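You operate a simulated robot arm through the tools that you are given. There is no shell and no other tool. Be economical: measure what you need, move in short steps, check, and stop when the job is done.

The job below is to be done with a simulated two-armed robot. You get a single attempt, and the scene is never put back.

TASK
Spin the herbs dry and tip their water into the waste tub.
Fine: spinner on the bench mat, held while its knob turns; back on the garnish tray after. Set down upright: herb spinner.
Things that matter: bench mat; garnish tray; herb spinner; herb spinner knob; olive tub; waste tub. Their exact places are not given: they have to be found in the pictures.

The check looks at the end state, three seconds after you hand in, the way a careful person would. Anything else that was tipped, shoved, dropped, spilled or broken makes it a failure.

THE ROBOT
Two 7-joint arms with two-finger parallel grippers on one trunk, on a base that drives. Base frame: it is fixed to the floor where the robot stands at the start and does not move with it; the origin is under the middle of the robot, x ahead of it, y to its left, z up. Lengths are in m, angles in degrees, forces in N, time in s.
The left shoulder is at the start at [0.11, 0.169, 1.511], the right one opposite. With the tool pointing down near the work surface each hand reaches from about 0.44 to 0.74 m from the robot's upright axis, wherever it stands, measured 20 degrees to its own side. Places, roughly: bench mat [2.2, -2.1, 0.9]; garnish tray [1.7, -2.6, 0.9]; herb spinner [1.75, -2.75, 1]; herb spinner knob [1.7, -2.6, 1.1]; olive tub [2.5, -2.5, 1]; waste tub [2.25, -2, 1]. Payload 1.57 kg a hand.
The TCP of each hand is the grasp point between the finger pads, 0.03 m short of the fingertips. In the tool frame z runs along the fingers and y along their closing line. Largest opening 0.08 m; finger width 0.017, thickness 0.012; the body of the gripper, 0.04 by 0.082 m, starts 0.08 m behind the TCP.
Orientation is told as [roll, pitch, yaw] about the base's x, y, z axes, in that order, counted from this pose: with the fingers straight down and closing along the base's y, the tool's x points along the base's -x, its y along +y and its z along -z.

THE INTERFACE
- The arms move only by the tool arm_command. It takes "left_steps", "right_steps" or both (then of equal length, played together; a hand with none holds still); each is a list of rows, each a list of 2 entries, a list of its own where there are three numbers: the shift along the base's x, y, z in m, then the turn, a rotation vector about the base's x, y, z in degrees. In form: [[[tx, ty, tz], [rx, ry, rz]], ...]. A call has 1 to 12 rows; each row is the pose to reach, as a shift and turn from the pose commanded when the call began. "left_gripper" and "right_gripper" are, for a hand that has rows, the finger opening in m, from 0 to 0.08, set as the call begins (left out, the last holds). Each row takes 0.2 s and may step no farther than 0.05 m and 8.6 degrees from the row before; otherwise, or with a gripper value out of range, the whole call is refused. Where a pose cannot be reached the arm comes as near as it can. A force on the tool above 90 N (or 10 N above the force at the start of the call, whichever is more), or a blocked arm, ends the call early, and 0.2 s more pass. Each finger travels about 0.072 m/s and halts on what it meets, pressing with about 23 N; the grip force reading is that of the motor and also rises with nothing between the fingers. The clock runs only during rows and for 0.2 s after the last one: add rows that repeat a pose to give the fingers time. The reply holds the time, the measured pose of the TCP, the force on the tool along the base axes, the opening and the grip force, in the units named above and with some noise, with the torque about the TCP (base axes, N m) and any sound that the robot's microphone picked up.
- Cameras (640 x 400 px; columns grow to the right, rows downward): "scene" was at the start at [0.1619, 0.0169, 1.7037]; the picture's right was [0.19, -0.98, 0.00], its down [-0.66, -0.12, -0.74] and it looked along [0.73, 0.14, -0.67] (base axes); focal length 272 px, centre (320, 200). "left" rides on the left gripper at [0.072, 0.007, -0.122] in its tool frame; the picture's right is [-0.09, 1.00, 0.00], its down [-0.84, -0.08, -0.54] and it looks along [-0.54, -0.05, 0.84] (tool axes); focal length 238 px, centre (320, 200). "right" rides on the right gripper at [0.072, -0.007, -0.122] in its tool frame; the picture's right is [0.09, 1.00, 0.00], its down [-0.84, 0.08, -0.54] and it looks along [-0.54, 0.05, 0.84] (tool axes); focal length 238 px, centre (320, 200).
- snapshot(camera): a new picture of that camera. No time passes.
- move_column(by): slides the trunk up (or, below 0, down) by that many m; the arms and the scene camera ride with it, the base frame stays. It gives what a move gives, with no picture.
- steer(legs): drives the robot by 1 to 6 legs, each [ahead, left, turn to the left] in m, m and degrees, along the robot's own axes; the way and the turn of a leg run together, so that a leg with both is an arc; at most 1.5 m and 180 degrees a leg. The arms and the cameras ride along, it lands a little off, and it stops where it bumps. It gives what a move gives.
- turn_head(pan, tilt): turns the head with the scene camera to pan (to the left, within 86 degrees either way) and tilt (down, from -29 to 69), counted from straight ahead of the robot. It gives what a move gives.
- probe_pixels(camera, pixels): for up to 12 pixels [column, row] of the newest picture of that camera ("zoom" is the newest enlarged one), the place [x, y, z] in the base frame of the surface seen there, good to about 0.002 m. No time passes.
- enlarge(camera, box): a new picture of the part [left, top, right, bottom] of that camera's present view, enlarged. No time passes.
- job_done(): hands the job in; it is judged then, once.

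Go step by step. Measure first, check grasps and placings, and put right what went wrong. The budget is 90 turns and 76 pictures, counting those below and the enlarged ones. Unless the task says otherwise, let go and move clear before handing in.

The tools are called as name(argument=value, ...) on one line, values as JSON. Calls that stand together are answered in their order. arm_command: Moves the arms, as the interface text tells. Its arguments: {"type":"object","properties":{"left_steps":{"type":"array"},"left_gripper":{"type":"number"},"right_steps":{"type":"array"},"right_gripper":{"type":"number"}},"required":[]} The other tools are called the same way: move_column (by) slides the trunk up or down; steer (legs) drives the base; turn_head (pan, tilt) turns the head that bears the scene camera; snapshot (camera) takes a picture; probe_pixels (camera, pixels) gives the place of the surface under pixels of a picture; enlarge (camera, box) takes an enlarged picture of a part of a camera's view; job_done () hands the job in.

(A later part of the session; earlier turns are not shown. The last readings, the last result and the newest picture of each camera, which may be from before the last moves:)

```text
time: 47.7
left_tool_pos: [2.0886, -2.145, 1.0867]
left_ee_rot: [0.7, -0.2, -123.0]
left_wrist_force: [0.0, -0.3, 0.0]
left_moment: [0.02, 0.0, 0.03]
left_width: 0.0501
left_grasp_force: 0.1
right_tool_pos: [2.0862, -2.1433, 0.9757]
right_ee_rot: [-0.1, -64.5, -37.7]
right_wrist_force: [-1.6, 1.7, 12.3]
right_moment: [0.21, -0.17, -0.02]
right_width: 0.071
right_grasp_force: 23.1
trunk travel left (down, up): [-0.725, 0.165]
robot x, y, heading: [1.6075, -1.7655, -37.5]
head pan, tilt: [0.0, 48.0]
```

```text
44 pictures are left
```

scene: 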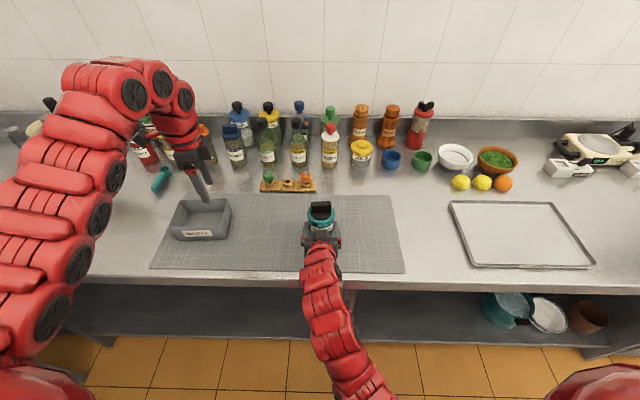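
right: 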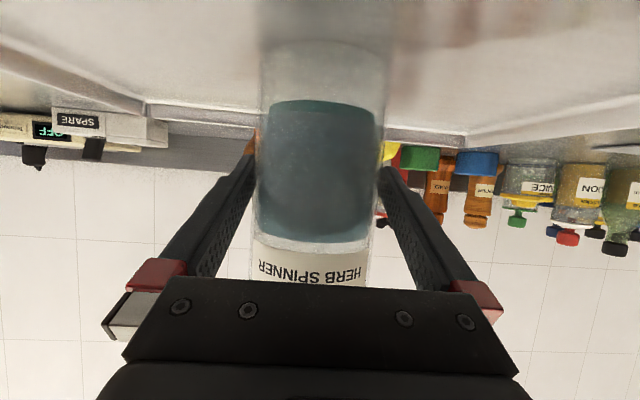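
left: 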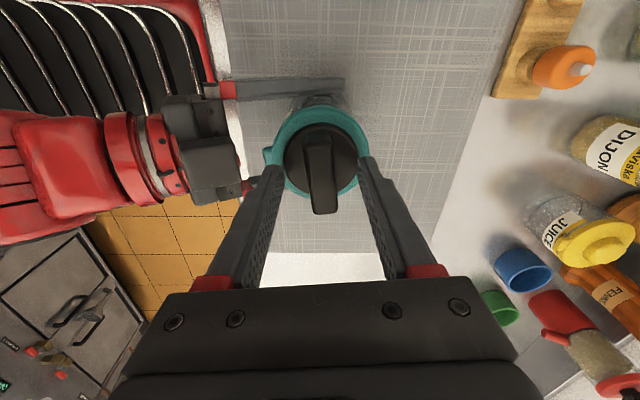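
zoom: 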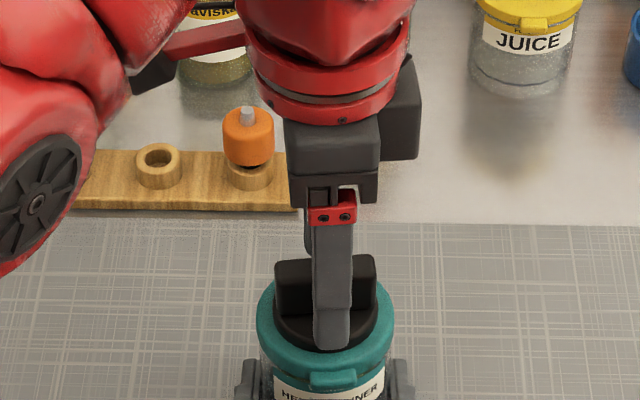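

Fingers straddle the bar without contact. I lower 2 mm more and close.

arm_command(left_steps=[[[0, 0, -0.002], [0, 0, 0]], [[0, 0, -0.002], [0, 0, 0]], [[0, 0, -0.002], [0, 0, 0]], [[0, 0, -0.002], [0, 0, 0]]], left_gripper=0.0)

```text
time: 48.7
left_tool_pos: [2.0902, -2.1454, 1.0824]
left_ee_rot: [0.7, -0.2, -123.0]
left_wrist_force: [6.5, -5.8, 4.9]
left_moment: [0.07, 0.19, 0.01]
left_width: 0.0173
left_grasp_force: 22.9
right_tool_pos: [2.0875, -2.1413, 0.9759]
right_ee_rot: [-0.1, -64.5, -37.7]
right_wrist_force: [-6.6, 5.5, 11.3]
right_moment: [-0.16, -0.5, 0.0]
right_width: 0.0708
right_grasp_force: 23.0
trunk travel left (down, up): [-0.725, 0.165]
robot x, y, heading: [1.6077, -1.7657, -37.8]
head pan, tilt: [0.0, 48.0]
```

Knob gripped (17 mm). I relieve the small side force and begin turning counter-clockwise, watching torque and sound.

arm_command(left_steps=[[[-0.0012, 0.001, 0], [0, 0, 0]], [[-0.0012, 0.001, 0], [0, 0, 8]], [[-0.0012, 0.001, 0], [0, 0, 16]], [[-0.0012, 0.001, 0], [0, 0, 24]], [[-0.0012, 0.001, 0], [0, 0, 32]], [[-0.0012, 0.001, 0], [0, 0, 32]]])

```text
time: 50.1
left_tool_pos: [2.0887, -2.1428, 1.0811]
left_ee_rot: [0.5, 0.0, -90.9]
left_wrist_force: [-4.6, 3.9, -0.3]
left_moment: [0.32, 0.33, -0.68]
left_width: 0.0258
left_grasp_force: 22.9
right_tool_pos: [2.0873, -2.1421, 0.9735]
right_ee_rot: [-0.3, -64.4, -37.7]
right_wrist_force: [4.0, -3.8, -0.8]
right_moment: [0.12, 0.2, 0.66]
right_width: 0.0702
right_grasp_force: 22.9
trunk travel left (down, up): [-0.725, 0.165]
robot x, y, heading: [1.6044, -1.7668, -37.5]
head pan, tilt: [0.0, 48.0]
```

Width rose to 0.026 and torque to 0.68 N·m: the knob resisted counter-clockwise. I look before going on.

snapshot(camera="left")

enlarge(camera="scene", box=[260, 150, 380, 230])

```text
43 pictures are left
```

left: 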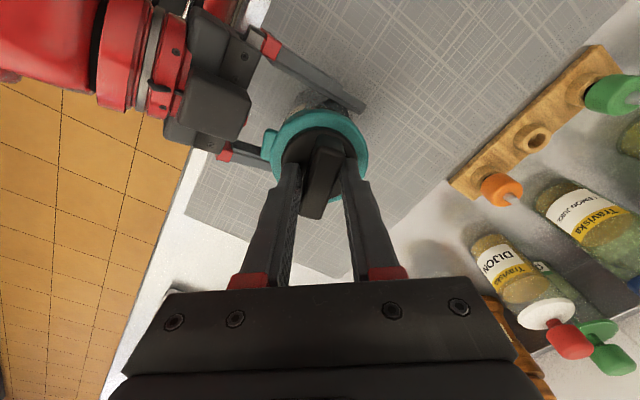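

```text
5.00 times, centred on (320, 190) of scene
```

zoom: 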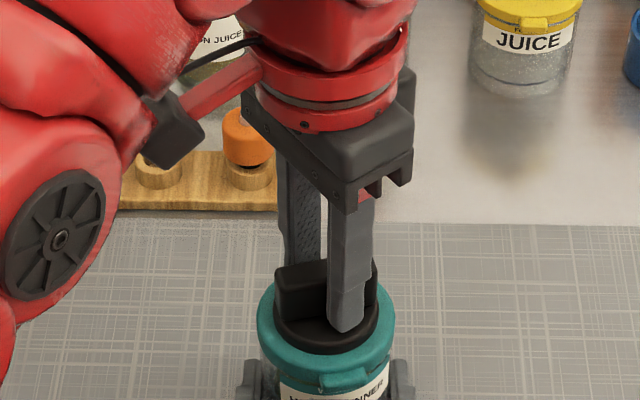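

The bar lags the fingers and the lid tab has moved slightly with the jar: the knob doesn't turn this way. I try the clockwise direction.

arm_command(left_steps=[[[0, 0, 0], [0, 0, -8]], [[0, 0, 0], [0, 0, -16]], [[0, 0, 0], [0, 0, -24]], [[0, 0, 0], [0, 0, -32]], [[0, 0, 0], [0, 0, -40]], [[0, 0, 0], [0, 0, -40]]])

snapshot(camera="left")

```text
time: 51.5
left_tool_pos: [2.0902, -2.1425, 1.0824]
left_ee_rot: [0.6, -0.2, -131.1]
left_wrist_force: [-13.5, -7.2, -0.3]
left_moment: [-0.24, 0.74, -0.01]
left_width: 0.0174
left_grasp_force: 23.2
right_tool_pos: [2.0886, -2.1431, 0.9733]
right_ee_rot: [-0.1, -64.4, -37.6]
right_wrist_force: [14.7, 7.7, -2.4]
right_moment: [-0.45, 0.75, 0.06]
right_width: 0.0702
right_grasp_force: 22.5
trunk travel left (down, up): [-0.725, 0.165]
robot x, y, heading: [1.6085, -1.7675, -37.6]
head pan, tilt: [0.0, 48.0]
```

```text
41 pictures are left
```

left: 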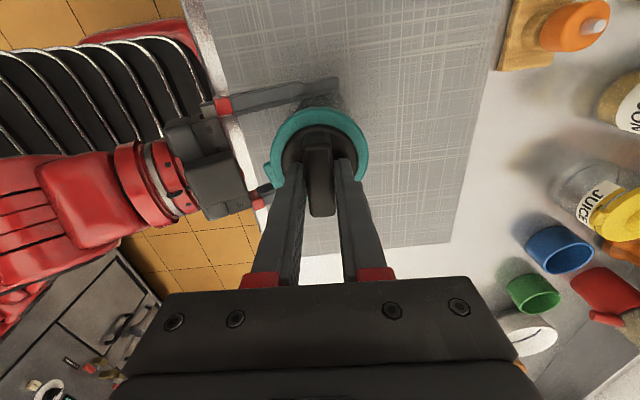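

Clockwise it follows with almost no torque and the bar stays aligned. I continue clockwise with a small lateral relief.

arm_command(left_steps=[[[-0.001, -0.0006, 0], [0, 0, 0]], [[-0.001, -0.0006, 0], [0, 0, -8]], [[-0.001, -0.0006, 0], [0, 0, -16]], [[-0.001, -0.0006, 0], [0, 0, -24]], [[-0.001, -0.0006, 0], [0, 0, -32]], [[-0.001, -0.0006, 0], [0, 0, -40]], [[-0.001, -0.0006, 0], [0, 0, -40]]])

snapshot(camera="left")

```text
time: 53.1
left_tool_pos: [2.0905, -2.144, 1.0835]
left_ee_rot: [0.5, -0.1, -170.8]
left_wrist_force: [8.0, -7.3, -3.4]
left_moment: [-0.24, -0.74, -0.01]
left_width: 0.0173
left_grasp_force: 22.8
right_tool_pos: [2.0876, -2.1426, 0.9738]
right_ee_rot: [-0.1, -64.5, -37.7]
right_wrist_force: [-8.2, 7.0, 3.1]
right_moment: [-0.68, -0.18, 0.04]
right_width: 0.0701
right_grasp_force: 22.7
trunk travel left (down, up): [-0.725, 0.165]
robot x, y, heading: [1.6028, -1.7656, -37.6]
head pan, tilt: [0.0, 48.0]
```

```text
40 pictures are left
```

left: 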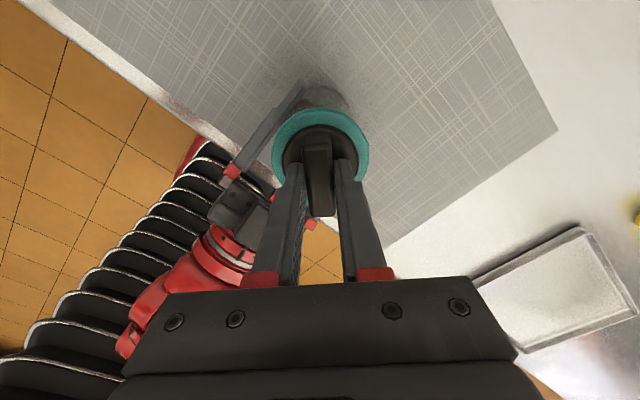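

The knob turns clockwise freely (40° done, torque ~0). I go on turning as far as the wrist allows.

arm_command(left_steps=[[[-0.0008, 0.0007, 0], [0, 0, -8]], [[-0.0008, 0.0007, 0], [0, 0, -16]], [[-0.0008, 0.0007, 0], [0, 0, -24]], [[-0.0008, 0.0007, 0], [0, 0, -32]], [[-0.0008, 0.0007, 0], [0, 0, -40]], [[-0.0008, 0.0007, 0], [0, 0, -40]]])

```text
time: 54.5
left_tool_pos: [2.089, -2.1421, 1.082]
left_ee_rot: [0.4, -0.3, 149.0]
left_wrist_force: [8.9, -4.8, -0.1]
left_moment: [-0.22, -0.54, 0.01]
left_width: 0.0178
left_grasp_force: 22.6
right_tool_pos: [2.0877, -2.1425, 0.9736]
right_ee_rot: [-0.2, -64.4, -37.7]
right_wrist_force: [-8.4, 5.1, -1.4]
right_moment: [-0.2, -0.4, -0.04]
right_width: 0.0703
right_grasp_force: 23.2
trunk travel left (down, up): [-0.725, 0.165]
robot x, y, heading: [1.6081, -1.7701, -37.7]
head pan, tilt: [0.0, 48.0]
```

Still free. I try another 24°, then open, and unwind for a fresh grip.

arm_command(left_steps=[[[-0.0005, 0.0003, 0], [0, 0, -8]], [[-0.0005, 0.0003, 0], [0, 0, -16]], [[-0.0005, 0.0003, 0], [0, 0, -24]], [[-0.0005, 0.0003, 0], [0, 0, -24]]])

snapshot(camera="scene")

```text
time: 55.5
left_tool_pos: [2.0873, -2.1438, 1.0825]
left_ee_rot: [0.5, -0.2, 125.0]
left_wrist_force: [2.3, 4.6, 18.7]
left_moment: [0.38, -0.33, 0.01]
left_width: 0.0173
left_grasp_force: 22.8
right_tool_pos: [2.0866, -2.1434, 0.9734]
right_ee_rot: [-0.4, -64.4, -37.6]
right_wrist_force: [0.7, -6.9, -8.2]
right_moment: [0.5, 0.2, -0.08]
right_width: 0.0702
right_grasp_force: 23.3
trunk travel left (down, up): [-0.725, 0.165]
robot x, y, heading: [1.6056, -1.7658, -38.0]
head pan, tilt: [0.0, 48.0]
```

```text
39 pictures are left
```

scene: 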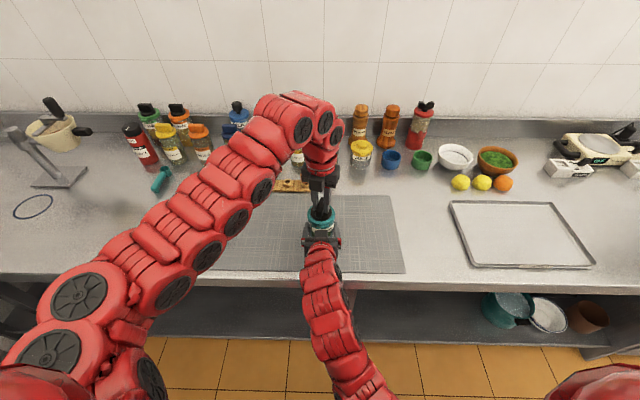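

No wrist limit yet. I raise 1 mm to relieve 18 N vertical force and continue clockwise 88°.

arm_command(left_steps=[[[0, 0, 0.001], [0, 0, -8]], [[0, 0, 0.001], [0, 0, -16]], [[0, 0, 0.001], [0, 0, -24]], [[0, 0, 0.001], [0, 0, -32]], [[0, 0, 0.001], [0, 0, -40]], [[0, 0, 0.001], [0, 0, -48]], [[0, 0, 0.001], [0, 0, -56]], [[0, 0, 0.001], [0, 0, -64]], [[0, 0, 0.001], [0, 0, -72]], [[0, 0, 0.001], [0, 0, -80]], [[0, 0, 0.001], [0, 0, -88]], [[0, 0, 0.001], [0, 0, -88]]])

snapshot(camera="left")

```text
time: 58.1
left_tool_pos: [2.0871, -2.1388, 1.0959]
left_ee_rot: [0.1, -0.7, 110.6]
left_wrist_force: [-8.7, -1.8, -17.2]
left_moment: [-0.13, 0.35, 0.02]
left_width: 0.0173
left_grasp_force: 23.0
left hand out of reach, approached as far as the arm can: row 2, 3, 4, 5, 6, 7, 8, 9, 10, 11, 12
right_tool_pos: [2.0871, -2.143, 0.9745]
right_ee_rot: [-0.1, -64.5, -37.8]
right_wrist_force: [7.8, 2.3, 13.6]
right_moment: [-0.19, 0.6, 0.01]
right_width: 0.0705
right_grasp_force: 23.4
trunk travel left (down, up): [-0.725, 0.165]
robot x, y, heading: [1.6015, -1.7682, -37.6]
head pan, tilt: [0.0, 48.0]
```

```text
38 pictures are left
```

left: 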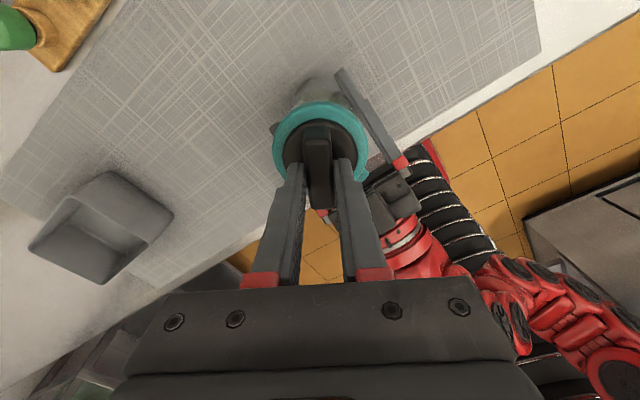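

The wrist limit is reached (yaw -249) with knob ~140° turned. I open, rise clear of the bar, and unwind by 180° for a fresh grip.

arm_command(left_steps=[[[0, 0, 0], [0, 0, 0]], [[0, 0, 0], [0, 0, 0]], [[0, 0, 0.02], [0, 0, 3]], [[0, 0, 0.03], [0, 0, 10]], [[0, 0, 0.04], [0, 0, 18]], [[0, 0, 0.04], [0, 0, 26]], [[0, 0, 0.04], [0, 0, 34]], [[0, 0, 0.04], [0, 0, 42]], [[0, 0, 0.04], [0, 0, 50]], [[0, 0, 0.04], [0, 0, 58]], [[0, 0, 0.04], [0, 0, 66]], [[0, 0, 0.04], [0, 0, 74]]], left_gripper=0.05)

enlarge(camera="scene", box=[280, 170, 370, 230])

```text
time: 60.7
left_tool_pos: [2.0872, -2.1389, 1.1373]
left_ee_rot: [0.1, -0.8, -175.2]
left_wrist_force: [0.5, -0.1, -0.7]
left_moment: [0.0, 0.03, -0.01]
left_width: 0.0499
left_grasp_force: 0.1
right_tool_pos: [2.0881, -2.1433, 0.9735]
right_ee_rot: [-0.1, -64.5, -37.8]
right_wrist_force: [0.6, 0.0, -2.9]
right_moment: [0.01, -0.02, -0.03]
right_width: 0.0703
right_grasp_force: 23.7
trunk travel left (down, up): [-0.725, 0.165]
robot x, y, heading: [1.6086, -1.7635, -38.0]
head pan, tilt: [0.0, 48.0]
```

```text
6.67 times, centred on (325, 200) of scene
```

zoom: 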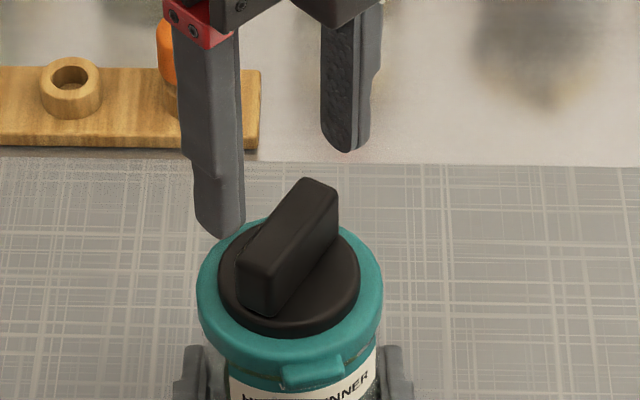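

The knob clearly turned. The jar's weight now hangs on the right hand (it was tugged up slightly), so I lower the right hand until the mat carries it while unwinding the left further.

arm_command(left_steps=[[[0, 0, 0], [0, 0, 8.5]], [[0, 0, 0], [0, 0, 17]], [[0, 0, 0], [0, 0, 25.5]], [[0, 0, 0], [0, 0, 34]], [[0, 0, 0], [0, 0, 42.5]], [[0, 0, 0], [0, 0, 51]], [[0, 0, 0], [0, 0, 59.5]], [[0, 0, 0], [0, 0, 68]], [[0, 0, 0], [0, 0, 76.5]], [[0, 0, 0], [0, 0, 85]], [[0, 0, 0], [0, 0, 93.5]], [[0, 0, 0], [0, 0, 102]]], right_steps=[[[0, 0, -0.001], [0, 0, 0]], [[0, 0, -0.002], [0, 0, 0]], [[0, 0, -0.003], [0, 0, 0]], [[0, 0, -0.004], [0, 0, 0]], [[0, 0, -0.004], [0, 0, 0]], [[0, 0, -0.004], [0, 0, 0]], [[0, 0, -0.004], [0, 0, 0]], [[0, 0, -0.004], [0, 0, 0]], [[0, 0, -0.004], [0, 0, 0]], [[0, 0, -0.004], [0, 0, 0]], [[0, 0, -0.004], [0, 0, 0]], [[0, 0, -0.004], [0, 0, 0]]])

```text
time: 63.3
left_tool_pos: [2.0883, -2.1381, 1.1355]
left_ee_rot: [0.1, -0.8, -73.2]
left_wrist_force: [0.1, 0.6, -0.5]
left_moment: [0.0, 0.0, 0.0]
left_width: 0.0501
left_grasp_force: 0.1
right_tool_pos: [2.0866, -2.1434, 0.9702]
right_ee_rot: [-0.3, -64.4, -37.7]
right_wrist_force: [0.1, 0.9, -3.3]
right_moment: [0.01, 0.0, -0.02]
right_width: 0.0702
right_grasp_force: 23.3
trunk travel left (down, up): [-0.725, 0.165]
robot x, y, heading: [1.6043, -1.7644, -37.9]
head pan, tilt: [0.0, 48.0]
```

Still hanging, so the jar was pulled up several mm. I lower the right hand another 7 mm and unwind the left further to see its range.

arm_command(left_steps=[[[0, 0, 0], [0, 0, 8.5]], [[0, 0, 0], [0, 0, 17]], [[0, 0, 0], [0, 0, 25.5]], [[0, 0, 0], [0, 0, 34]], [[0, 0, 0], [0, 0, 42.5]], [[0, 0, 0], [0, 0, 51]], [[0, 0, 0], [0, 0, 59.5]], [[0, 0, 0], [0, 0, 68]], [[0, 0, 0], [0, 0, 76.5]], [[0, 0, 0], [0, 0, 85]], [[0, 0, 0], [0, 0, 93.5]], [[0, 0, 0], [0, 0, 102]]], right_steps=[[[0, 0, -0.001], [0, 0, 0]], [[0, 0, -0.002], [0, 0, 0]], [[0, 0, -0.003], [0, 0, 0]], [[0, 0, -0.004], [0, 0, 0]], [[0, 0, -0.005], [0, 0, 0]], [[0, 0, -0.006], [0, 0, 0]], [[0, 0, -0.007], [0, 0, 0]], [[0, 0, -0.007], [0, 0, 0]], [[0, 0, -0.007], [0, 0, 0]], [[0, 0, -0.007], [0, 0, 0]], [[0, 0, -0.007], [0, 0, 0]], [[0, 0, -0.007], [0, 0, 0]]])

snapshot(camera="scene")

snapshot(camera="right")

```text
time: 65.9
left_tool_pos: [2.0859, -2.1386, 1.1368]
left_ee_rot: [0.2, -0.8, 28.8]
left_wrist_force: [1.2, 0.7, 0.3]
left_moment: [0.0, 0.0, -0.01]
left_width: 0.0499
left_grasp_force: 0.1
right_tool_pos: [2.0862, -2.1433, 0.964]
right_ee_rot: [-0.1, -64.6, -37.8]
right_wrist_force: [0.0, -6.5, 17.7]
right_moment: [-0.11, 0.02, 0.01]
right_width: 0.0699
right_grasp_force: 22.9
trunk travel left (down, up): [-0.725, 0.165]
robot x, y, heading: [1.6095, -1.7663, -37.6]
head pan, tilt: [0.0, 48.0]
```

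```text
36 pictures are left
```

scene: 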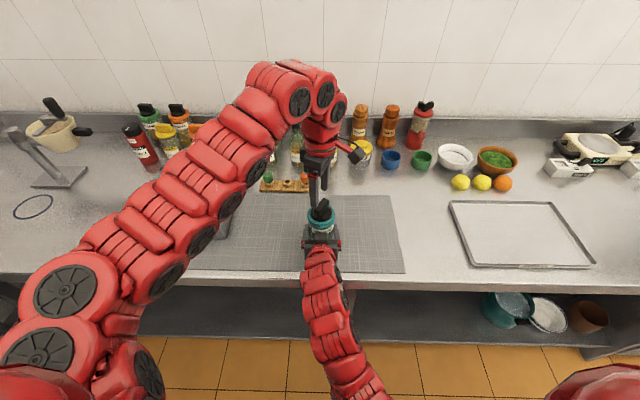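

```text
35 pictures are left
```

right: 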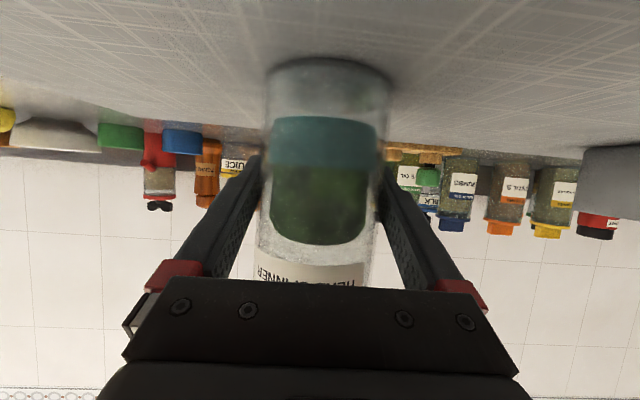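

Now the jar rests on the mat again, and the contents look changed (green herbs above a teal band). I unwind to yaw 111 and centre above the knob.

arm_command(left_steps=[[[0, 0, 0], [0, 0, 8.3]], [[0, 0, 0], [0, 0, 16.6]], [[0, 0, 0], [0, 0, 24.9]], [[0, 0, 0], [0, 0, 33.2]], [[0, 0, 0], [0, 0, 41.5]], [[0, 0, 0], [0, 0, 49.8]], [[0, 0, 0], [0, 0, 58.1]], [[0, 0, 0], [0, 0, 66.4]], [[0, 0, 0], [0, 0, 74.7]], [[0.0015, -0.0045, 0], [0, 0, 82]], [[0.0015, -0.0045, 0], [0, 0, 82]]])

snapshot(camera="left")

```text
time: 68.3
left_tool_pos: [2.1035, -2.1422, 1.139]
left_ee_rot: [0.1, -0.7, 97.9]
left_wrist_force: [0.3, -0.8, -0.5]
left_moment: [0.0, -0.01, 0.02]
left_width: 0.0501
left_grasp_force: 0.1
left hand out of reach, approached as far as the arm can: row 9, 10, 11
right_tool_pos: [2.086, -2.1425, 0.9654]
right_ee_rot: [0.0, -64.5, -37.9]
right_wrist_force: [-2.2, -3.0, 13.2]
right_moment: [-0.13, -0.13, -0.01]
right_width: 0.0703
right_grasp_force: 23.2
trunk travel left (down, up): [-0.725, 0.165]
robot x, y, heading: [1.6067, -1.7642, -37.7]
head pan, tilt: [0.0, 48.0]
```

```text
34 pictures are left
```

left: 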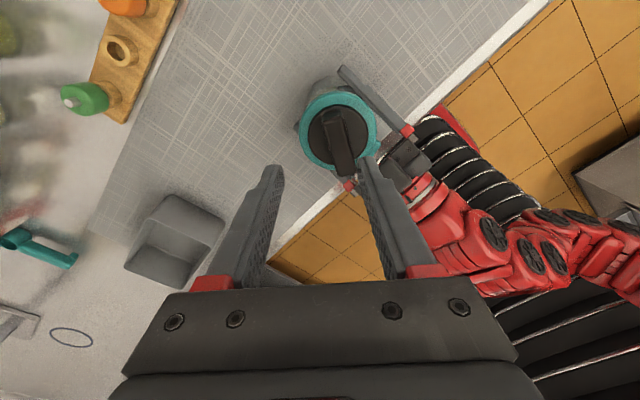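

The other wrist limit is ≈98°. A ~15° mismatch is fine since closing turns the bar the free (clockwise) way. I centre, back off the limit and descend.

arm_command(left_steps=[[[-0.016, -0.001, 0], [0, 0, -5]], [[-0.016, -0.001, 0], [0, 0, -5]], [[-0.016, -0.001, -0.02], [0, 0, -5]], [[-0.016, -0.001, -0.035], [0, 0, -5]], [[-0.016, -0.001, -0.035], [0, 0, -5]]])

snapshot(camera="left")

```text
time: 69.5
left_tool_pos: [2.0879, -2.1417, 1.1047]
left_ee_rot: [0.1, -0.6, 92.7]
left_wrist_force: [0.0, -0.2, -0.2]
left_moment: [-0.02, 0.04, -0.01]
left_width: 0.0499
left_grasp_force: 0.0
right_tool_pos: [2.0848, -2.1422, 0.964]
right_ee_rot: [0.0, -64.5, -37.6]
right_wrist_force: [-3.2, -2.0, 11.9]
right_moment: [0.11, -0.01, 0.03]
right_width: 0.0702
right_grasp_force: 23.0
trunk travel left (down, up): [-0.725, 0.165]
robot x, y, heading: [1.6057, -1.769, -37.7]
head pan, tilt: [0.0, 48.0]
```

```text
33 pictures are left
```

left: 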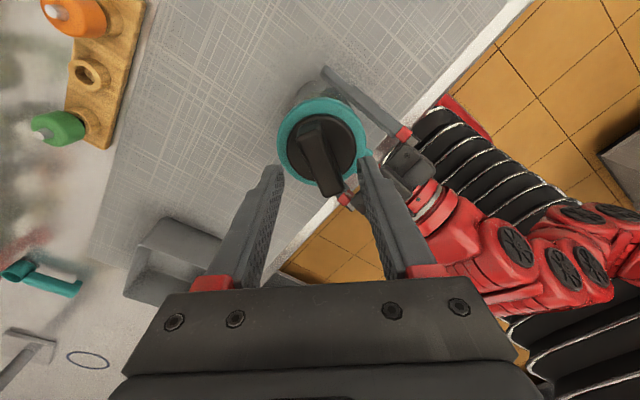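

Bar centred between the fingers, ~17° mismatch in the right sense. Descend 0.022 and close.

arm_command(left_steps=[[[0, 0, -0.012], [0, 0, 0]], [[0, 0, -0.021], [0, 0, 0]], [[0, 0, -0.021], [0, 0, 0]]])

arm_command(left_steps=[[[0, 0, 0], [0, 0, 0]], [[0, 0, 0], [0, 0, 0]], [[0, 0, 0], [0, 0, 0]], [[0, 0, 0], [0, 0, 0]]], left_gripper=0.0)

```text
time: 70.3
left_tool_pos: [2.0867, -2.1412, 1.0832]
left_ee_rot: [0.1, -0.5, 92.9]
left_wrist_force: [-0.7, -0.2, -0.3]
left_moment: [0.01, -0.01, 0.0]
left_width: 0.05
left_grasp_force: 0.0
right_tool_pos: [2.0852, -2.1427, 0.964]
right_ee_rot: [-0.1, -64.5, -37.7]
right_wrist_force: [-3.3, -0.1, 9.8]
right_moment: [0.21, -0.01, 0.03]
right_width: 0.07
right_grasp_force: 23.2
trunk travel left (down, up): [-0.725, 0.165]
robot x, y, heading: [1.6034, -1.7675, -37.5]
head pan, tilt: [0.0, 48.0]
```

```text
time: 71.3
left_tool_pos: [2.0869, -2.1414, 1.0838]
left_ee_rot: [0.3, -0.7, 92.8]
left_wrist_force: [-9.4, 3.4, 1.8]
left_moment: [0.19, 0.3, -0.01]
left_width: 0.0172
left_grasp_force: 23.0
right_tool_pos: [2.086, -2.1425, 0.9646]
right_ee_rot: [-0.2, -64.5, -37.7]
right_wrist_force: [6.0, -3.0, 7.4]
right_moment: [0.1, 0.59, -0.05]
right_width: 0.07
right_grasp_force: 23.0
trunk travel left (down, up): [-0.725, 0.165]
robot x, y, heading: [1.6086, -1.7641, -37.7]
head pan, tilt: [0.0, 48.0]
```

Gripped squarely at 17 mm (the knob followed). Now a long clockwise stroke, 96° per call; total available ≈330°.

arm_command(left_steps=[[[0, 0, 0], [0, 0, -8]], [[0, 0, 0], [0, 0, -16]], [[0, 0, 0], [0, 0, -24]], [[0, 0, 0], [0, 0, -32]], [[0, 0, 0], [0, 0, -40]], [[0, 0, 0], [0, 0, -48]], [[0, 0, 0], [0, 0, -56]], [[0, 0, 0], [0, 0, -64]], [[0, 0, 0], [0, 0, -72]], [[0, 0, 0], [0, 0, -80]], [[0, 0, 0], [0, 0, -88]], [[0, 0, 0], [0, 0, -96]]])

arm_command(left_steps=[[[0, 0, 0], [0, 0, -8]], [[0, 0, 0], [0, 0, -16]], [[0, 0, 0], [0, 0, -24]], [[0, 0, 0], [0, 0, -32]], [[0, 0, 0], [0, 0, -40]], [[0, 0, 0], [0, 0, -48]], [[0, 0, 0], [0, 0, -56]], [[0, 0, 0], [0, 0, -64]], [[0, 0, 0], [0, 0, -72]], [[0, 0, 0], [0, 0, -80]], [[0, 0, 0], [0, 0, -88]], [[0, 0, 0], [0, 0, -96]]])

snapshot(camera="right")

```text
time: 73.9
left_tool_pos: [2.1031, -2.1297, 1.0816]
left_ee_rot: [0.1, -0.3, -3.0]
left_wrist_force: [-14.8, -16.2, 7.8]
left_moment: [-1.07, 0.52, 0.5]
left_width: 0.0275
left_grasp_force: 23.4
left hand out of reach, approached as far as the arm can: row 12
right_tool_pos: [2.0895, -2.139, 0.9634]
right_ee_rot: [0.1, -64.5, -37.6]
right_wrist_force: [17.1, 17.4, -0.6]
right_moment: [-0.72, 0.73, -0.47]
right_width: 0.072
right_grasp_force: 23.0
trunk travel left (down, up): [-0.725, 0.165]
robot x, y, heading: [1.6036, -1.7684, -37.8]
head pan, tilt: [0.0, 48.0]
```

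```text
time: 76.5
left_tool_pos: [2.1066, -2.1304, 1.081]
left_ee_rot: [0.2, -0.7, -99.1]
left_wrist_force: [14.3, 5.4, 7.7]
left_moment: [0.11, -0.39, -0.06]
left_width: 0.0
left_grasp_force: 21.1
left hand out of reach, approached as far as the arm can: row 1, 3, 4, 6, 8
right_tool_pos: [2.0853, -2.143, 0.964]
right_ee_rot: [-0.3, -64.5, -37.8]
right_wrist_force: [-17.4, -7.6, 0.6]
right_moment: [0.12, -0.55, 0.21]
right_width: 0.0709
right_grasp_force: 23.3
trunk travel left (down, up): [-0.725, 0.165]
robot x, y, heading: [1.6031, -1.7649, -37.5]
head pan, tilt: [0.0, 48.0]
```

```text
32 pictures are left
```

right: 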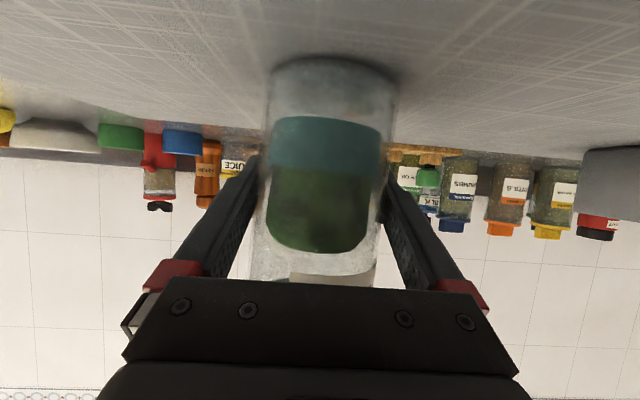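

The left hand drifted off-centre and slipped off the bar (width 0). The jar still stands held. I open/raise the left hand and look.

arm_command(left_steps=[[[0, 0, 0.02], [0, 0, 0]], [[0, 0, 0.05], [0, 0, 0]], [[0, 0, 0.06], [0, 0, 0]], [[0, 0, 0.06], [0, 0, 0]]], left_gripper=0.0)

enlarge(camera="scene", box=[280, 170, 370, 230])

snapshot(camera="left")

```text
time: 77.5
left_tool_pos: [2.1072, -2.1279, 1.1417]
left_ee_rot: [0.1, -0.5, -99.2]
left_wrist_force: [0.3, 0.5, -0.4]
left_moment: [0.0, -0.04, 0.01]
left_width: 0.0
left_grasp_force: 21.6
right_tool_pos: [2.0867, -2.1421, 0.9634]
right_ee_rot: [-0.2, -64.4, -37.7]
right_wrist_force: [0.8, -0.6, -3.3]
right_moment: [-0.04, -0.05, 0.0]
right_width: 0.0703
right_grasp_force: 22.8
trunk travel left (down, up): [-0.725, 0.165]
robot x, y, heading: [1.6025, -1.7656, -37.6]
head pan, tilt: [0.0, 48.0]
```

```text
6.67 times, centred on (325, 200) of scene
```

zoom: 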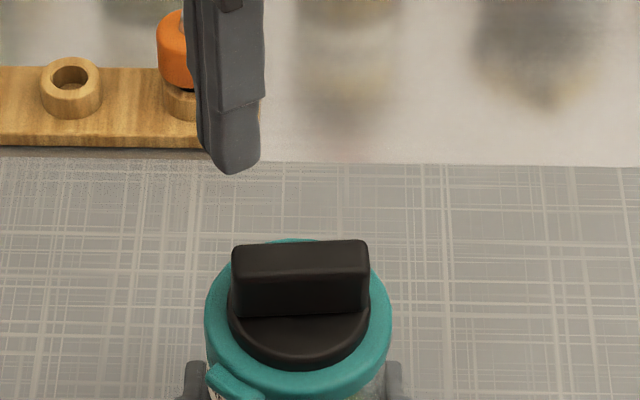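

```text
30 pictures are left
```

left: 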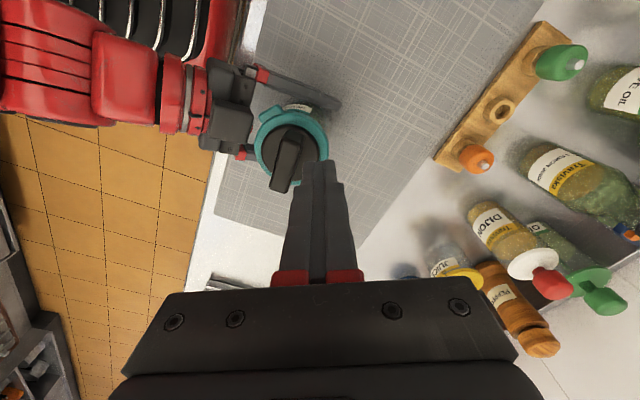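

The bar is back across; by my reckoning the knob has turned ~150° relative to the lid and then met a stop (jar itself rotated ~45°). To tell a stop from a slip, I regrip the bar squarely and test further clockwise.

arm_command(left_steps=[[[-0.007, -0.005, 0], [0, 0, -8]], [[-0.014, -0.01, 0], [0, 0, -16]], [[-0.02, -0.0155, 0], [0, 0, -24]], [[-0.02, -0.0155, 0], [0, 0, -27]], [[-0.02, -0.0155, 0], [0, 0, -27]]], right_steps=[[[0, 0, -0.001], [0, 0, 0]], [[0, 0, -0.002], [0, 0, 0]], [[0, 0, -0.003], [0, 0, 0]], [[0, 0, -0.003], [0, 0, 0]], [[0, 0, -0.003], [0, 0, 0]]], left_gripper=0.05)

snapshot(camera="left")

```text
time: 78.7
left_tool_pos: [2.0868, -2.1458, 1.1418]
left_ee_rot: [0.2, -0.7, -126.2]
left_wrist_force: [-0.4, 0.3, -0.9]
left_moment: [0.0, -0.03, 0.0]
left_width: 0.05
left_grasp_force: 0.1
right_tool_pos: [2.0859, -2.1425, 0.9605]
right_ee_rot: [-0.1, -64.6, -37.8]
right_wrist_force: [5.1, -0.1, 15.3]
right_moment: [0.41, 0.21, -0.08]
right_width: 0.07
right_grasp_force: 22.9
trunk travel left (down, up): [-0.725, 0.165]
robot x, y, heading: [1.6065, -1.767, -37.6]
head pan, tilt: [0.0, 48.0]
```

```text
29 pictures are left
```

left: 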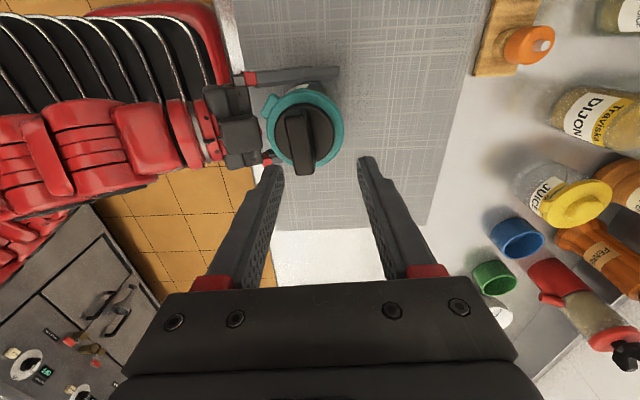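

The knob now sits about 17 px (~15 mm) toward the robot relative to the hand; I check whether the jar has tilted in the grip.

enlarge(camera="scene", box=[290, 185, 356, 229])

probe_pixels(camera="zoom", pixels=[[230, 170], [290, 165], [350, 160], [230, 220], [290, 220], [355, 210], [165, 250], [410, 240], [290, 275], [290, 310], [190, 330], [380, 310]])

snapshot(camera="right")

```text
9.09 times, centred on (323, 207) of scene
```

zoom: 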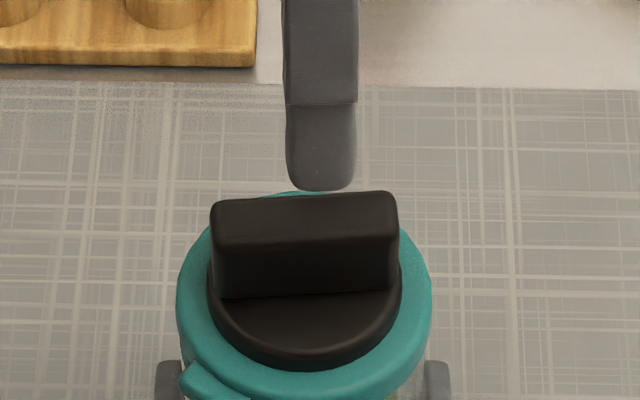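

```text
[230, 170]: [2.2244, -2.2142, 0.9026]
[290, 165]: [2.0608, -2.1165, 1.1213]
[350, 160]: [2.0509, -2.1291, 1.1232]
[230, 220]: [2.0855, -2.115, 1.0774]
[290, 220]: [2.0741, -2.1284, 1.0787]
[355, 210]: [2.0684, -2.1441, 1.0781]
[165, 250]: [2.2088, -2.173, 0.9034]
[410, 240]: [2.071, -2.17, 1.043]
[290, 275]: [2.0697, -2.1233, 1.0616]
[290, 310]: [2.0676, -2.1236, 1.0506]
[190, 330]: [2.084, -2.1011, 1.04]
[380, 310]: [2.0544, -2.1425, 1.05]
```

```text
27 pictures are left
```

right: 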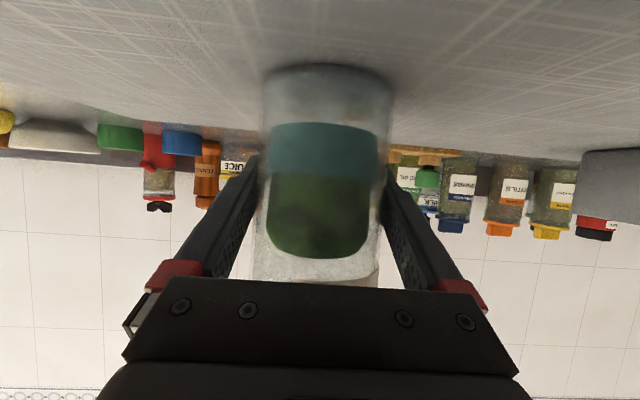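

Knob centre moved ~17 mm toward the robot. I probe the jar body at several heights in the wrist view to see tilt versus shift.

probe_pixels(camera="right", pixels=[[272, 100], [325, 100], [385, 100], [268, 180], [322, 180], [378, 180], [262, 240], [318, 240], [372, 240], [315, 270], [325, 130], [325, 75]])

```text
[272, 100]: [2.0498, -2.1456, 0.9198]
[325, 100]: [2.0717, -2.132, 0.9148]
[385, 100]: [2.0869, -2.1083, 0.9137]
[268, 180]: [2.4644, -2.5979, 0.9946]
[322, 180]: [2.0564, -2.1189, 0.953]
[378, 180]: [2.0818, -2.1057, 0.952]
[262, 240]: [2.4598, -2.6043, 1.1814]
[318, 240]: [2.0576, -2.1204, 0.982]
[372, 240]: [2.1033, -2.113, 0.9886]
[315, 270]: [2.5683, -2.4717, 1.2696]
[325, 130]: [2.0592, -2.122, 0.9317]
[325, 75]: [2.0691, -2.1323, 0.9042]
```

Body is ~4 mm and knob ~17 mm back from the grip axis: the jar leans slightly in the grip. I let it settle flat on the mat by opening the right hand, then re-measure.

arm_command(right_steps=[[[0, 0, 0.0015], [0, 0, 0]], [[0, 0, 0.0015], [0, 0, 0]], [[0, 0, 0.0015], [0, 0, 0]], [[0, 0, 0.0015], [0, 0, 0]]], right_gripper=0.08)

snapshot(camera="right")

probe_pixels(camera="right", pixels=[[322, 180], [318, 240], [325, 130], [350, 180], [290, 180], [350, 240], [290, 240]])

enlarge(camera="scene", box=[290, 185, 356, 229])

probe_pixels(camera="zoom", pixels=[[230, 220], [290, 220], [355, 210], [230, 265], [300, 265], [370, 265], [300, 300], [300, 350]])

```text
time: 79.7
left_tool_pos: [2.0862, -2.1456, 1.1405]
left_ee_rot: [0.2, -0.7, -126.3]
left_wrist_force: [0.5, -0.3, -0.3]
left_moment: [-0.01, 0.03, -0.01]
left_width: 0.05
left_grasp_force: 0.1
right_tool_pos: [2.0858, -2.1424, 0.9619]
right_ee_rot: [-0.1, -64.5, -37.8]
right_wrist_force: [0.0, 0.3, 0.7]
right_moment: [-0.01, 0.02, 0.01]
right_width: 0.08
right_grasp_force: 0.1
trunk travel left (down, up): [-0.725, 0.165]
robot x, y, heading: [1.6054, -1.7674, -37.5]
head pan, tilt: [0.0, 48.0]
```

```text
26 pictures are left
```

right: 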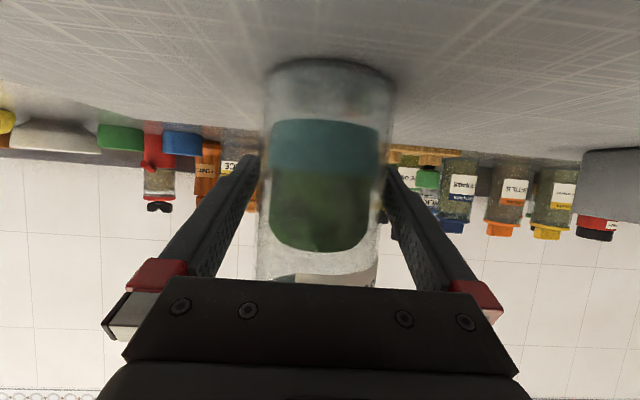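

```text
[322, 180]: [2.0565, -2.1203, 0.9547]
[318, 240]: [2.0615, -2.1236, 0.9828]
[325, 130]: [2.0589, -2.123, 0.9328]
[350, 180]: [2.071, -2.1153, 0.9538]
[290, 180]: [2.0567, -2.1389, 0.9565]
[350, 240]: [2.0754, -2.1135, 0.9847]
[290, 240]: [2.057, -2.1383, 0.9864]
```

```text
9.09 times, centred on (323, 207) of scene
```

zoom: 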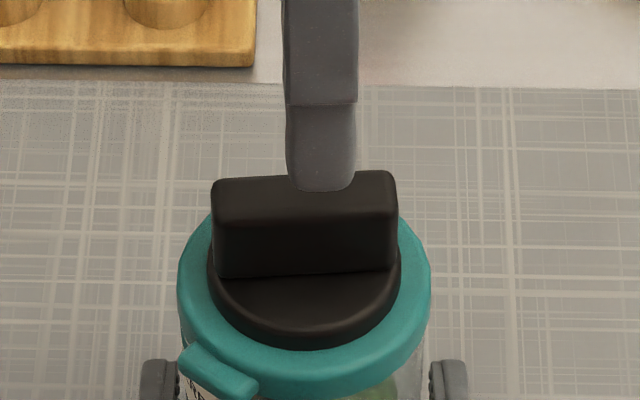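

```text
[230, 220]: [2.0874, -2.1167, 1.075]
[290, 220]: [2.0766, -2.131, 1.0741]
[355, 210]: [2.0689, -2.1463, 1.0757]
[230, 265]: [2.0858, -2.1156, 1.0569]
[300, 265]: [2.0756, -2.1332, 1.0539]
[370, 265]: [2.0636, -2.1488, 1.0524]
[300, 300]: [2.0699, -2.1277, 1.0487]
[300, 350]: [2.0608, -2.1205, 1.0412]
```

The jar has settled upright; axis ≈(2.083,-2.138). I re-centre the right hand, raise it to z≈0.98 and regrip.

arm_command(right_steps=[[[-0.003, 0.004, 0.006], [0, 0, 0]], [[-0.003, 0.004, 0.012], [0, 0, 0]], [[-0.003, 0.004, 0.018], [0, 0, 0]], [[-0.003, 0.004, 0.018], [0, 0, 0]]])

arm_command(right_steps=[[[0, 0, 0], [0, 0, 0]], [[0, 0, 0], [0, 0, 0]], [[0, 0, 0], [0, 0, 0]], [[0, 0, 0], [0, 0, 0]]], right_gripper=0.03)

arm_command(left_steps=[[[-0.0035, 0.008, 0], [0, 0, 0]], [[-0.0035, 0.008, 0], [0, 0, 0]]])

snapshot(camera="left")

```text
time: 80.7
left_tool_pos: [2.0861, -2.1463, 1.1398]
left_ee_rot: [0.1, -0.7, -126.1]
left_wrist_force: [0.6, -0.8, 1.1]
left_moment: [0.03, 0.02, -0.02]
left_width: 0.05
left_grasp_force: 0.2
right_tool_pos: [2.0835, -2.1389, 0.9796]
right_ee_rot: [-0.2, -64.4, -37.8]
right_wrist_force: [0.2, -1.0, -0.2]
right_moment: [-0.01, 0.01, -0.04]
right_width: 0.0801
right_grasp_force: 0.0
trunk travel left (down, up): [-0.725, 0.165]
robot x, y, heading: [1.6018, -1.7668, -37.5]
head pan, tilt: [0.0, 48.0]
```

```text
time: 81.7
left_tool_pos: [2.0864, -2.1469, 1.1411]
left_ee_rot: [0.1, -0.6, -126.2]
left_wrist_force: [-0.7, -0.2, -0.4]
left_moment: [0.02, -0.01, 0.02]
left_width: 0.0501
left_grasp_force: 0.0
right_tool_pos: [2.081, -2.1397, 0.9808]
right_ee_rot: [-0.1, -64.5, -37.7]
right_wrist_force: [0.7, -0.6, -0.3]
right_moment: [0.06, -0.13, -0.05]
right_width: 0.0698
right_grasp_force: 22.6
trunk travel left (down, up): [-0.725, 0.165]
robot x, y, heading: [1.6057, -1.7704, -37.7]
head pan, tilt: [0.0, 48.0]
```

```text
time: 82.3
left_tool_pos: [2.0815, -2.1367, 1.1415]
left_ee_rot: [0.1, -0.7, -126.2]
left_wrist_force: [0.4, -0.2, 0.2]
left_moment: [-0.01, 0.0, 0.01]
left_width: 0.05
left_grasp_force: 0.1
right_tool_pos: [2.0815, -2.1381, 0.979]
right_ee_rot: [-0.2, -64.6, -37.7]
right_wrist_force: [-0.9, 0.8, 0.9]
right_moment: [0.09, -0.05, 0.07]
right_width: 0.0701
right_grasp_force: 23.3
trunk travel left (down, up): [-0.725, 0.165]
robot x, y, heading: [1.6063, -1.7663, -37.8]
head pan, tilt: [0.0, 48.0]
```

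```text
24 pictures are left
```

left: 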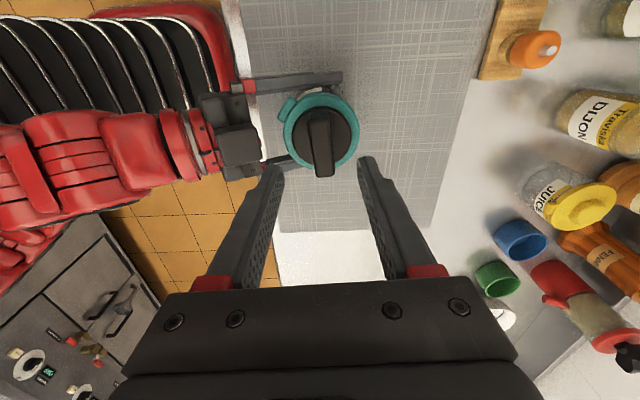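

Bar is centred and aligned. I descend, grip, and then test-turn.

arm_command(left_steps=[[[0, 0, -0.03], [0, 0, 0]], [[0, 0, -0.05], [0, 0, 0]], [[0, 0, -0.057], [0, 0, 0]], [[0, 0, -0.057], [0, 0, 0]]])

arm_command(left_steps=[[[0, 0, 0], [0, 0, 0]], [[0, 0, 0], [0, 0, 0]], [[0, 0, 0], [0, 0, 0]], [[0, 0, 0], [0, 0, -6]], [[0, 0, 0], [0, 0, -12]], [[0, 0, 0], [0, 0, -12]]], left_gripper=0.0)

```text
time: 83.3
left_tool_pos: [2.0779, -2.15, 1.1024]
left_ee_rot: [0.1, -0.6, -126.1]
left_wrist_force: [-1.0, 0.3, -0.6]
left_moment: [-0.01, -0.01, -0.01]
left_width: 0.0499
left_grasp_force: 0.0
left hand out of reach, approached as far as the arm can: row 1, 2, 3, 4
right_tool_pos: [2.081, -2.1389, 0.98]
right_ee_rot: [-0.1, -64.5, -37.7]
right_wrist_force: [0.4, 0.2, 0.6]
right_moment: [-0.08, 0.07, 0.05]
right_width: 0.0699
right_grasp_force: 23.0
trunk travel left (down, up): [-0.725, 0.165]
robot x, y, heading: [1.6014, -1.7689, -37.6]
head pan, tilt: [0.0, 48.0]
```

```text
time: 84.7
left_tool_pos: [2.0787, -2.15, 1.103]
left_ee_rot: [0.1, -0.7, -138.3]
left_wrist_force: [-11.3, 6.1, 7.9]
left_moment: [0.07, 0.66, 0.18]
left_width: 0.0175
left_grasp_force: 22.9
right_tool_pos: [2.0812, -2.1386, 0.9811]
right_ee_rot: [-0.1, -64.6, -37.7]
right_wrist_force: [13.4, -10.0, 3.9]
right_moment: [0.22, 0.12, -0.07]
right_width: 0.0701
right_grasp_force: 23.6
trunk travel left (down, up): [-0.725, 0.165]
robot x, y, heading: [1.6065, -1.7669, -37.8]
head pan, tilt: [0.0, 48.0]
```

The left arm is now in an awkward configuration (stops at z 1.103, 12 mm off). I check whether the bar turned in that 12° test.

snapshot(camera="left")

```text
23 pictures are left
```

left: 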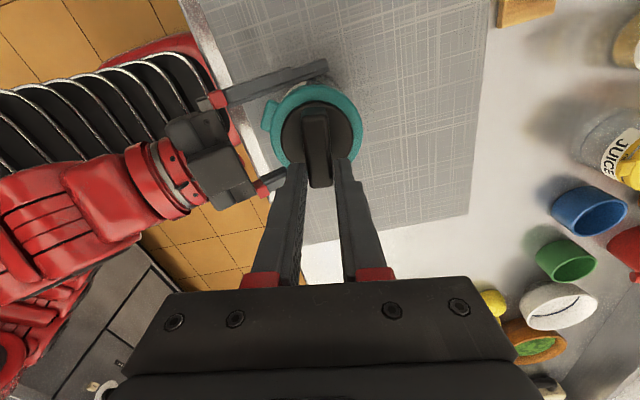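

The bar turned with the hand (lid about still), so clockwise is free. I release, and take the left hand out to its earlier comfortable spot to regain a good arm posture.

arm_command(left_steps=[[[0, 0, 0], [0, 0, 0]], [[0, 0, 0], [0, 0, 0]], [[0, 0, 0.03], [0, 0, 2]], [[0, 0, 0.045], [0, 0, 8]], [[0.028, 0.036, 0.045], [0, 0, 14]], [[0.056, 0.072, 0.045], [0, 0, 20]], [[0.084, 0.108, 0.045], [0, 0, 28]], [[0.112, 0.144, 0.045], [0, 0, 36]], [[0.14, 0.18, 0.045], [0, 0, 44]], [[0.17, 0.215, 0.045], [0, 0, 52]], [[0.17, 0.22, 0.045], [0, 0, 60]], [[0.17, 0.22, 0.045], [0, 0, 68]]], left_gripper=0.05)

arm_command(left_steps=[[[0, 0, 0], [0, 0, 8]], [[0, 0, 0], [0, 0, 16]], [[0, 0, 0], [0, 0, 24]], [[0, 0, 0], [0, 0, 32]], [[0, 0, 0], [0, 0, 32]]])

enlarge(camera="scene", box=[290, 185, 356, 229])

probe_pixels(camera="zoom", pixels=[[230, 200], [290, 200], [355, 180], [240, 250], [300, 245], [370, 220], [300, 300], [300, 350]])

```text
time: 87.3
left_tool_pos: [2.2543, -1.9317, 1.1477]
left_ee_rot: [0.1, -0.5, -70.0]
left_wrist_force: [-0.6, 0.3, -0.9]
left_moment: [0.01, -0.04, 0.01]
left_width: 0.05
left_grasp_force: 0.0
left hand out of reach, approached as far as the arm can: row 6, 7, 8, 9, 10, 11, 12
right_tool_pos: [2.0822, -2.1372, 0.9796]
right_ee_rot: [-0.3, -64.4, -37.6]
right_wrist_force: [-2.9, 2.1, 5.4]
right_moment: [-0.07, -0.08, 0.02]
right_width: 0.0697
right_grasp_force: 22.7
trunk travel left (down, up): [-0.725, 0.165]
robot x, y, heading: [1.6073, -1.7655, -37.7]
head pan, tilt: [0.0, 48.0]
```

```text
time: 88.5
left_tool_pos: [2.2541, -1.9334, 1.1477]
left_ee_rot: [0.2, -0.6, -38.2]
left_wrist_force: [-0.3, 0.2, 0.8]
left_moment: [-0.01, -0.01, -0.02]
left_width: 0.0502
left_grasp_force: 0.2
right_tool_pos: [2.0813, -2.1379, 0.9802]
right_ee_rot: [-0.2, -64.5, -37.7]
right_wrist_force: [-0.9, 1.1, 1.4]
right_moment: [-0.01, -0.1, 0.04]
right_width: 0.0697
right_grasp_force: 22.9
trunk travel left (down, up): [-0.725, 0.165]
robot x, y, heading: [1.6085, -1.7709, -37.8]
head pan, tilt: [0.0, 48.0]
```

```text
9.09 times, centred on (323, 207) of scene
```

zoom: 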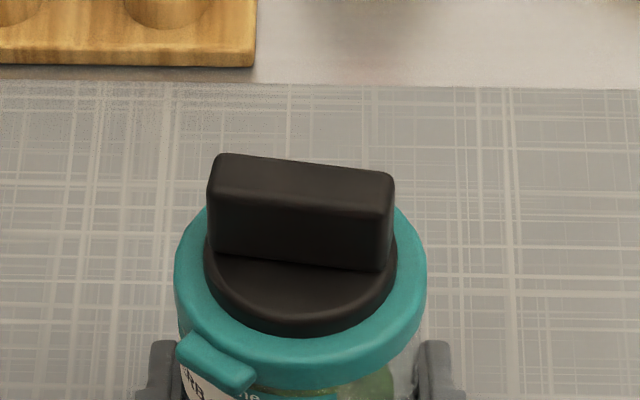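

```text
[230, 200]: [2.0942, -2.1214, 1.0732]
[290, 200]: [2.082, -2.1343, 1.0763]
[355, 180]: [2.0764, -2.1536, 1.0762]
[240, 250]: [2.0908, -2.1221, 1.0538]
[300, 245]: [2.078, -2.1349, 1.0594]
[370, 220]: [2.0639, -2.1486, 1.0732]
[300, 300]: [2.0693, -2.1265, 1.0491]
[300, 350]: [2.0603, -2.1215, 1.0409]
```

Compared with before, the bar turned ~12° while the lid tab stayed: knob is free clockwise, no stop. I approach again with yaw +45 (bar at 45°) so a long clockwise stroke is available.

arm_command(left_steps=[[[0, 0, 0], [0, 0, 8.3]], [[0, 0, 0], [0, 0, 16.6]], [[0, 0, 0], [0, 0, 24.9]], [[-0.03, -0.036, 0], [0, 0, 33.2]], [[-0.06, -0.072, 0], [0, 0, 41.5]], [[-0.09, -0.108, 0], [0, 0, 49.8]], [[-0.12, -0.144, 0], [0, 0, 58.1]], [[-0.15, -0.18, 0], [0, 0, 66.4]], [[-0.171, -0.206, 0], [0, 0, 74.7]], [[-0.171, -0.206, 0], [0, 0, 83]], [[-0.171, -0.206, 0], [0, 0, 83]]])

snapshot(camera="left")

```text
time: 90.9
left_tool_pos: [2.0854, -2.1388, 1.1478]
left_ee_rot: [0.2, -0.7, 44.9]
left_wrist_force: [0.5, 0.0, 0.1]
left_moment: [0.0, 0.0, 0.02]
left_width: 0.0499
left_grasp_force: 0.1
left hand out of reach, approached as far as the arm can: row 4, 5, 6, 7
right_tool_pos: [2.0823, -2.1395, 0.9796]
right_ee_rot: [-0.1, -64.5, -37.7]
right_wrist_force: [-0.7, 0.9, 3.1]
right_moment: [-0.06, -0.16, 0.0]
right_width: 0.07
right_grasp_force: 22.3
trunk travel left (down, up): [-0.725, 0.165]
robot x, y, heading: [1.6077, -1.7674, -37.8]
head pan, tilt: [0.0, 48.0]
```

```text
21 pictures are left
```

left: 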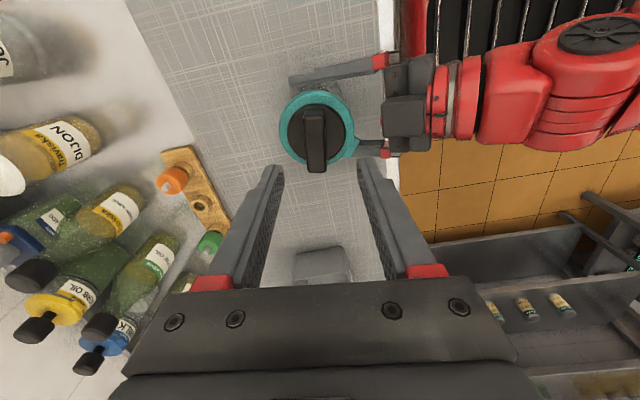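

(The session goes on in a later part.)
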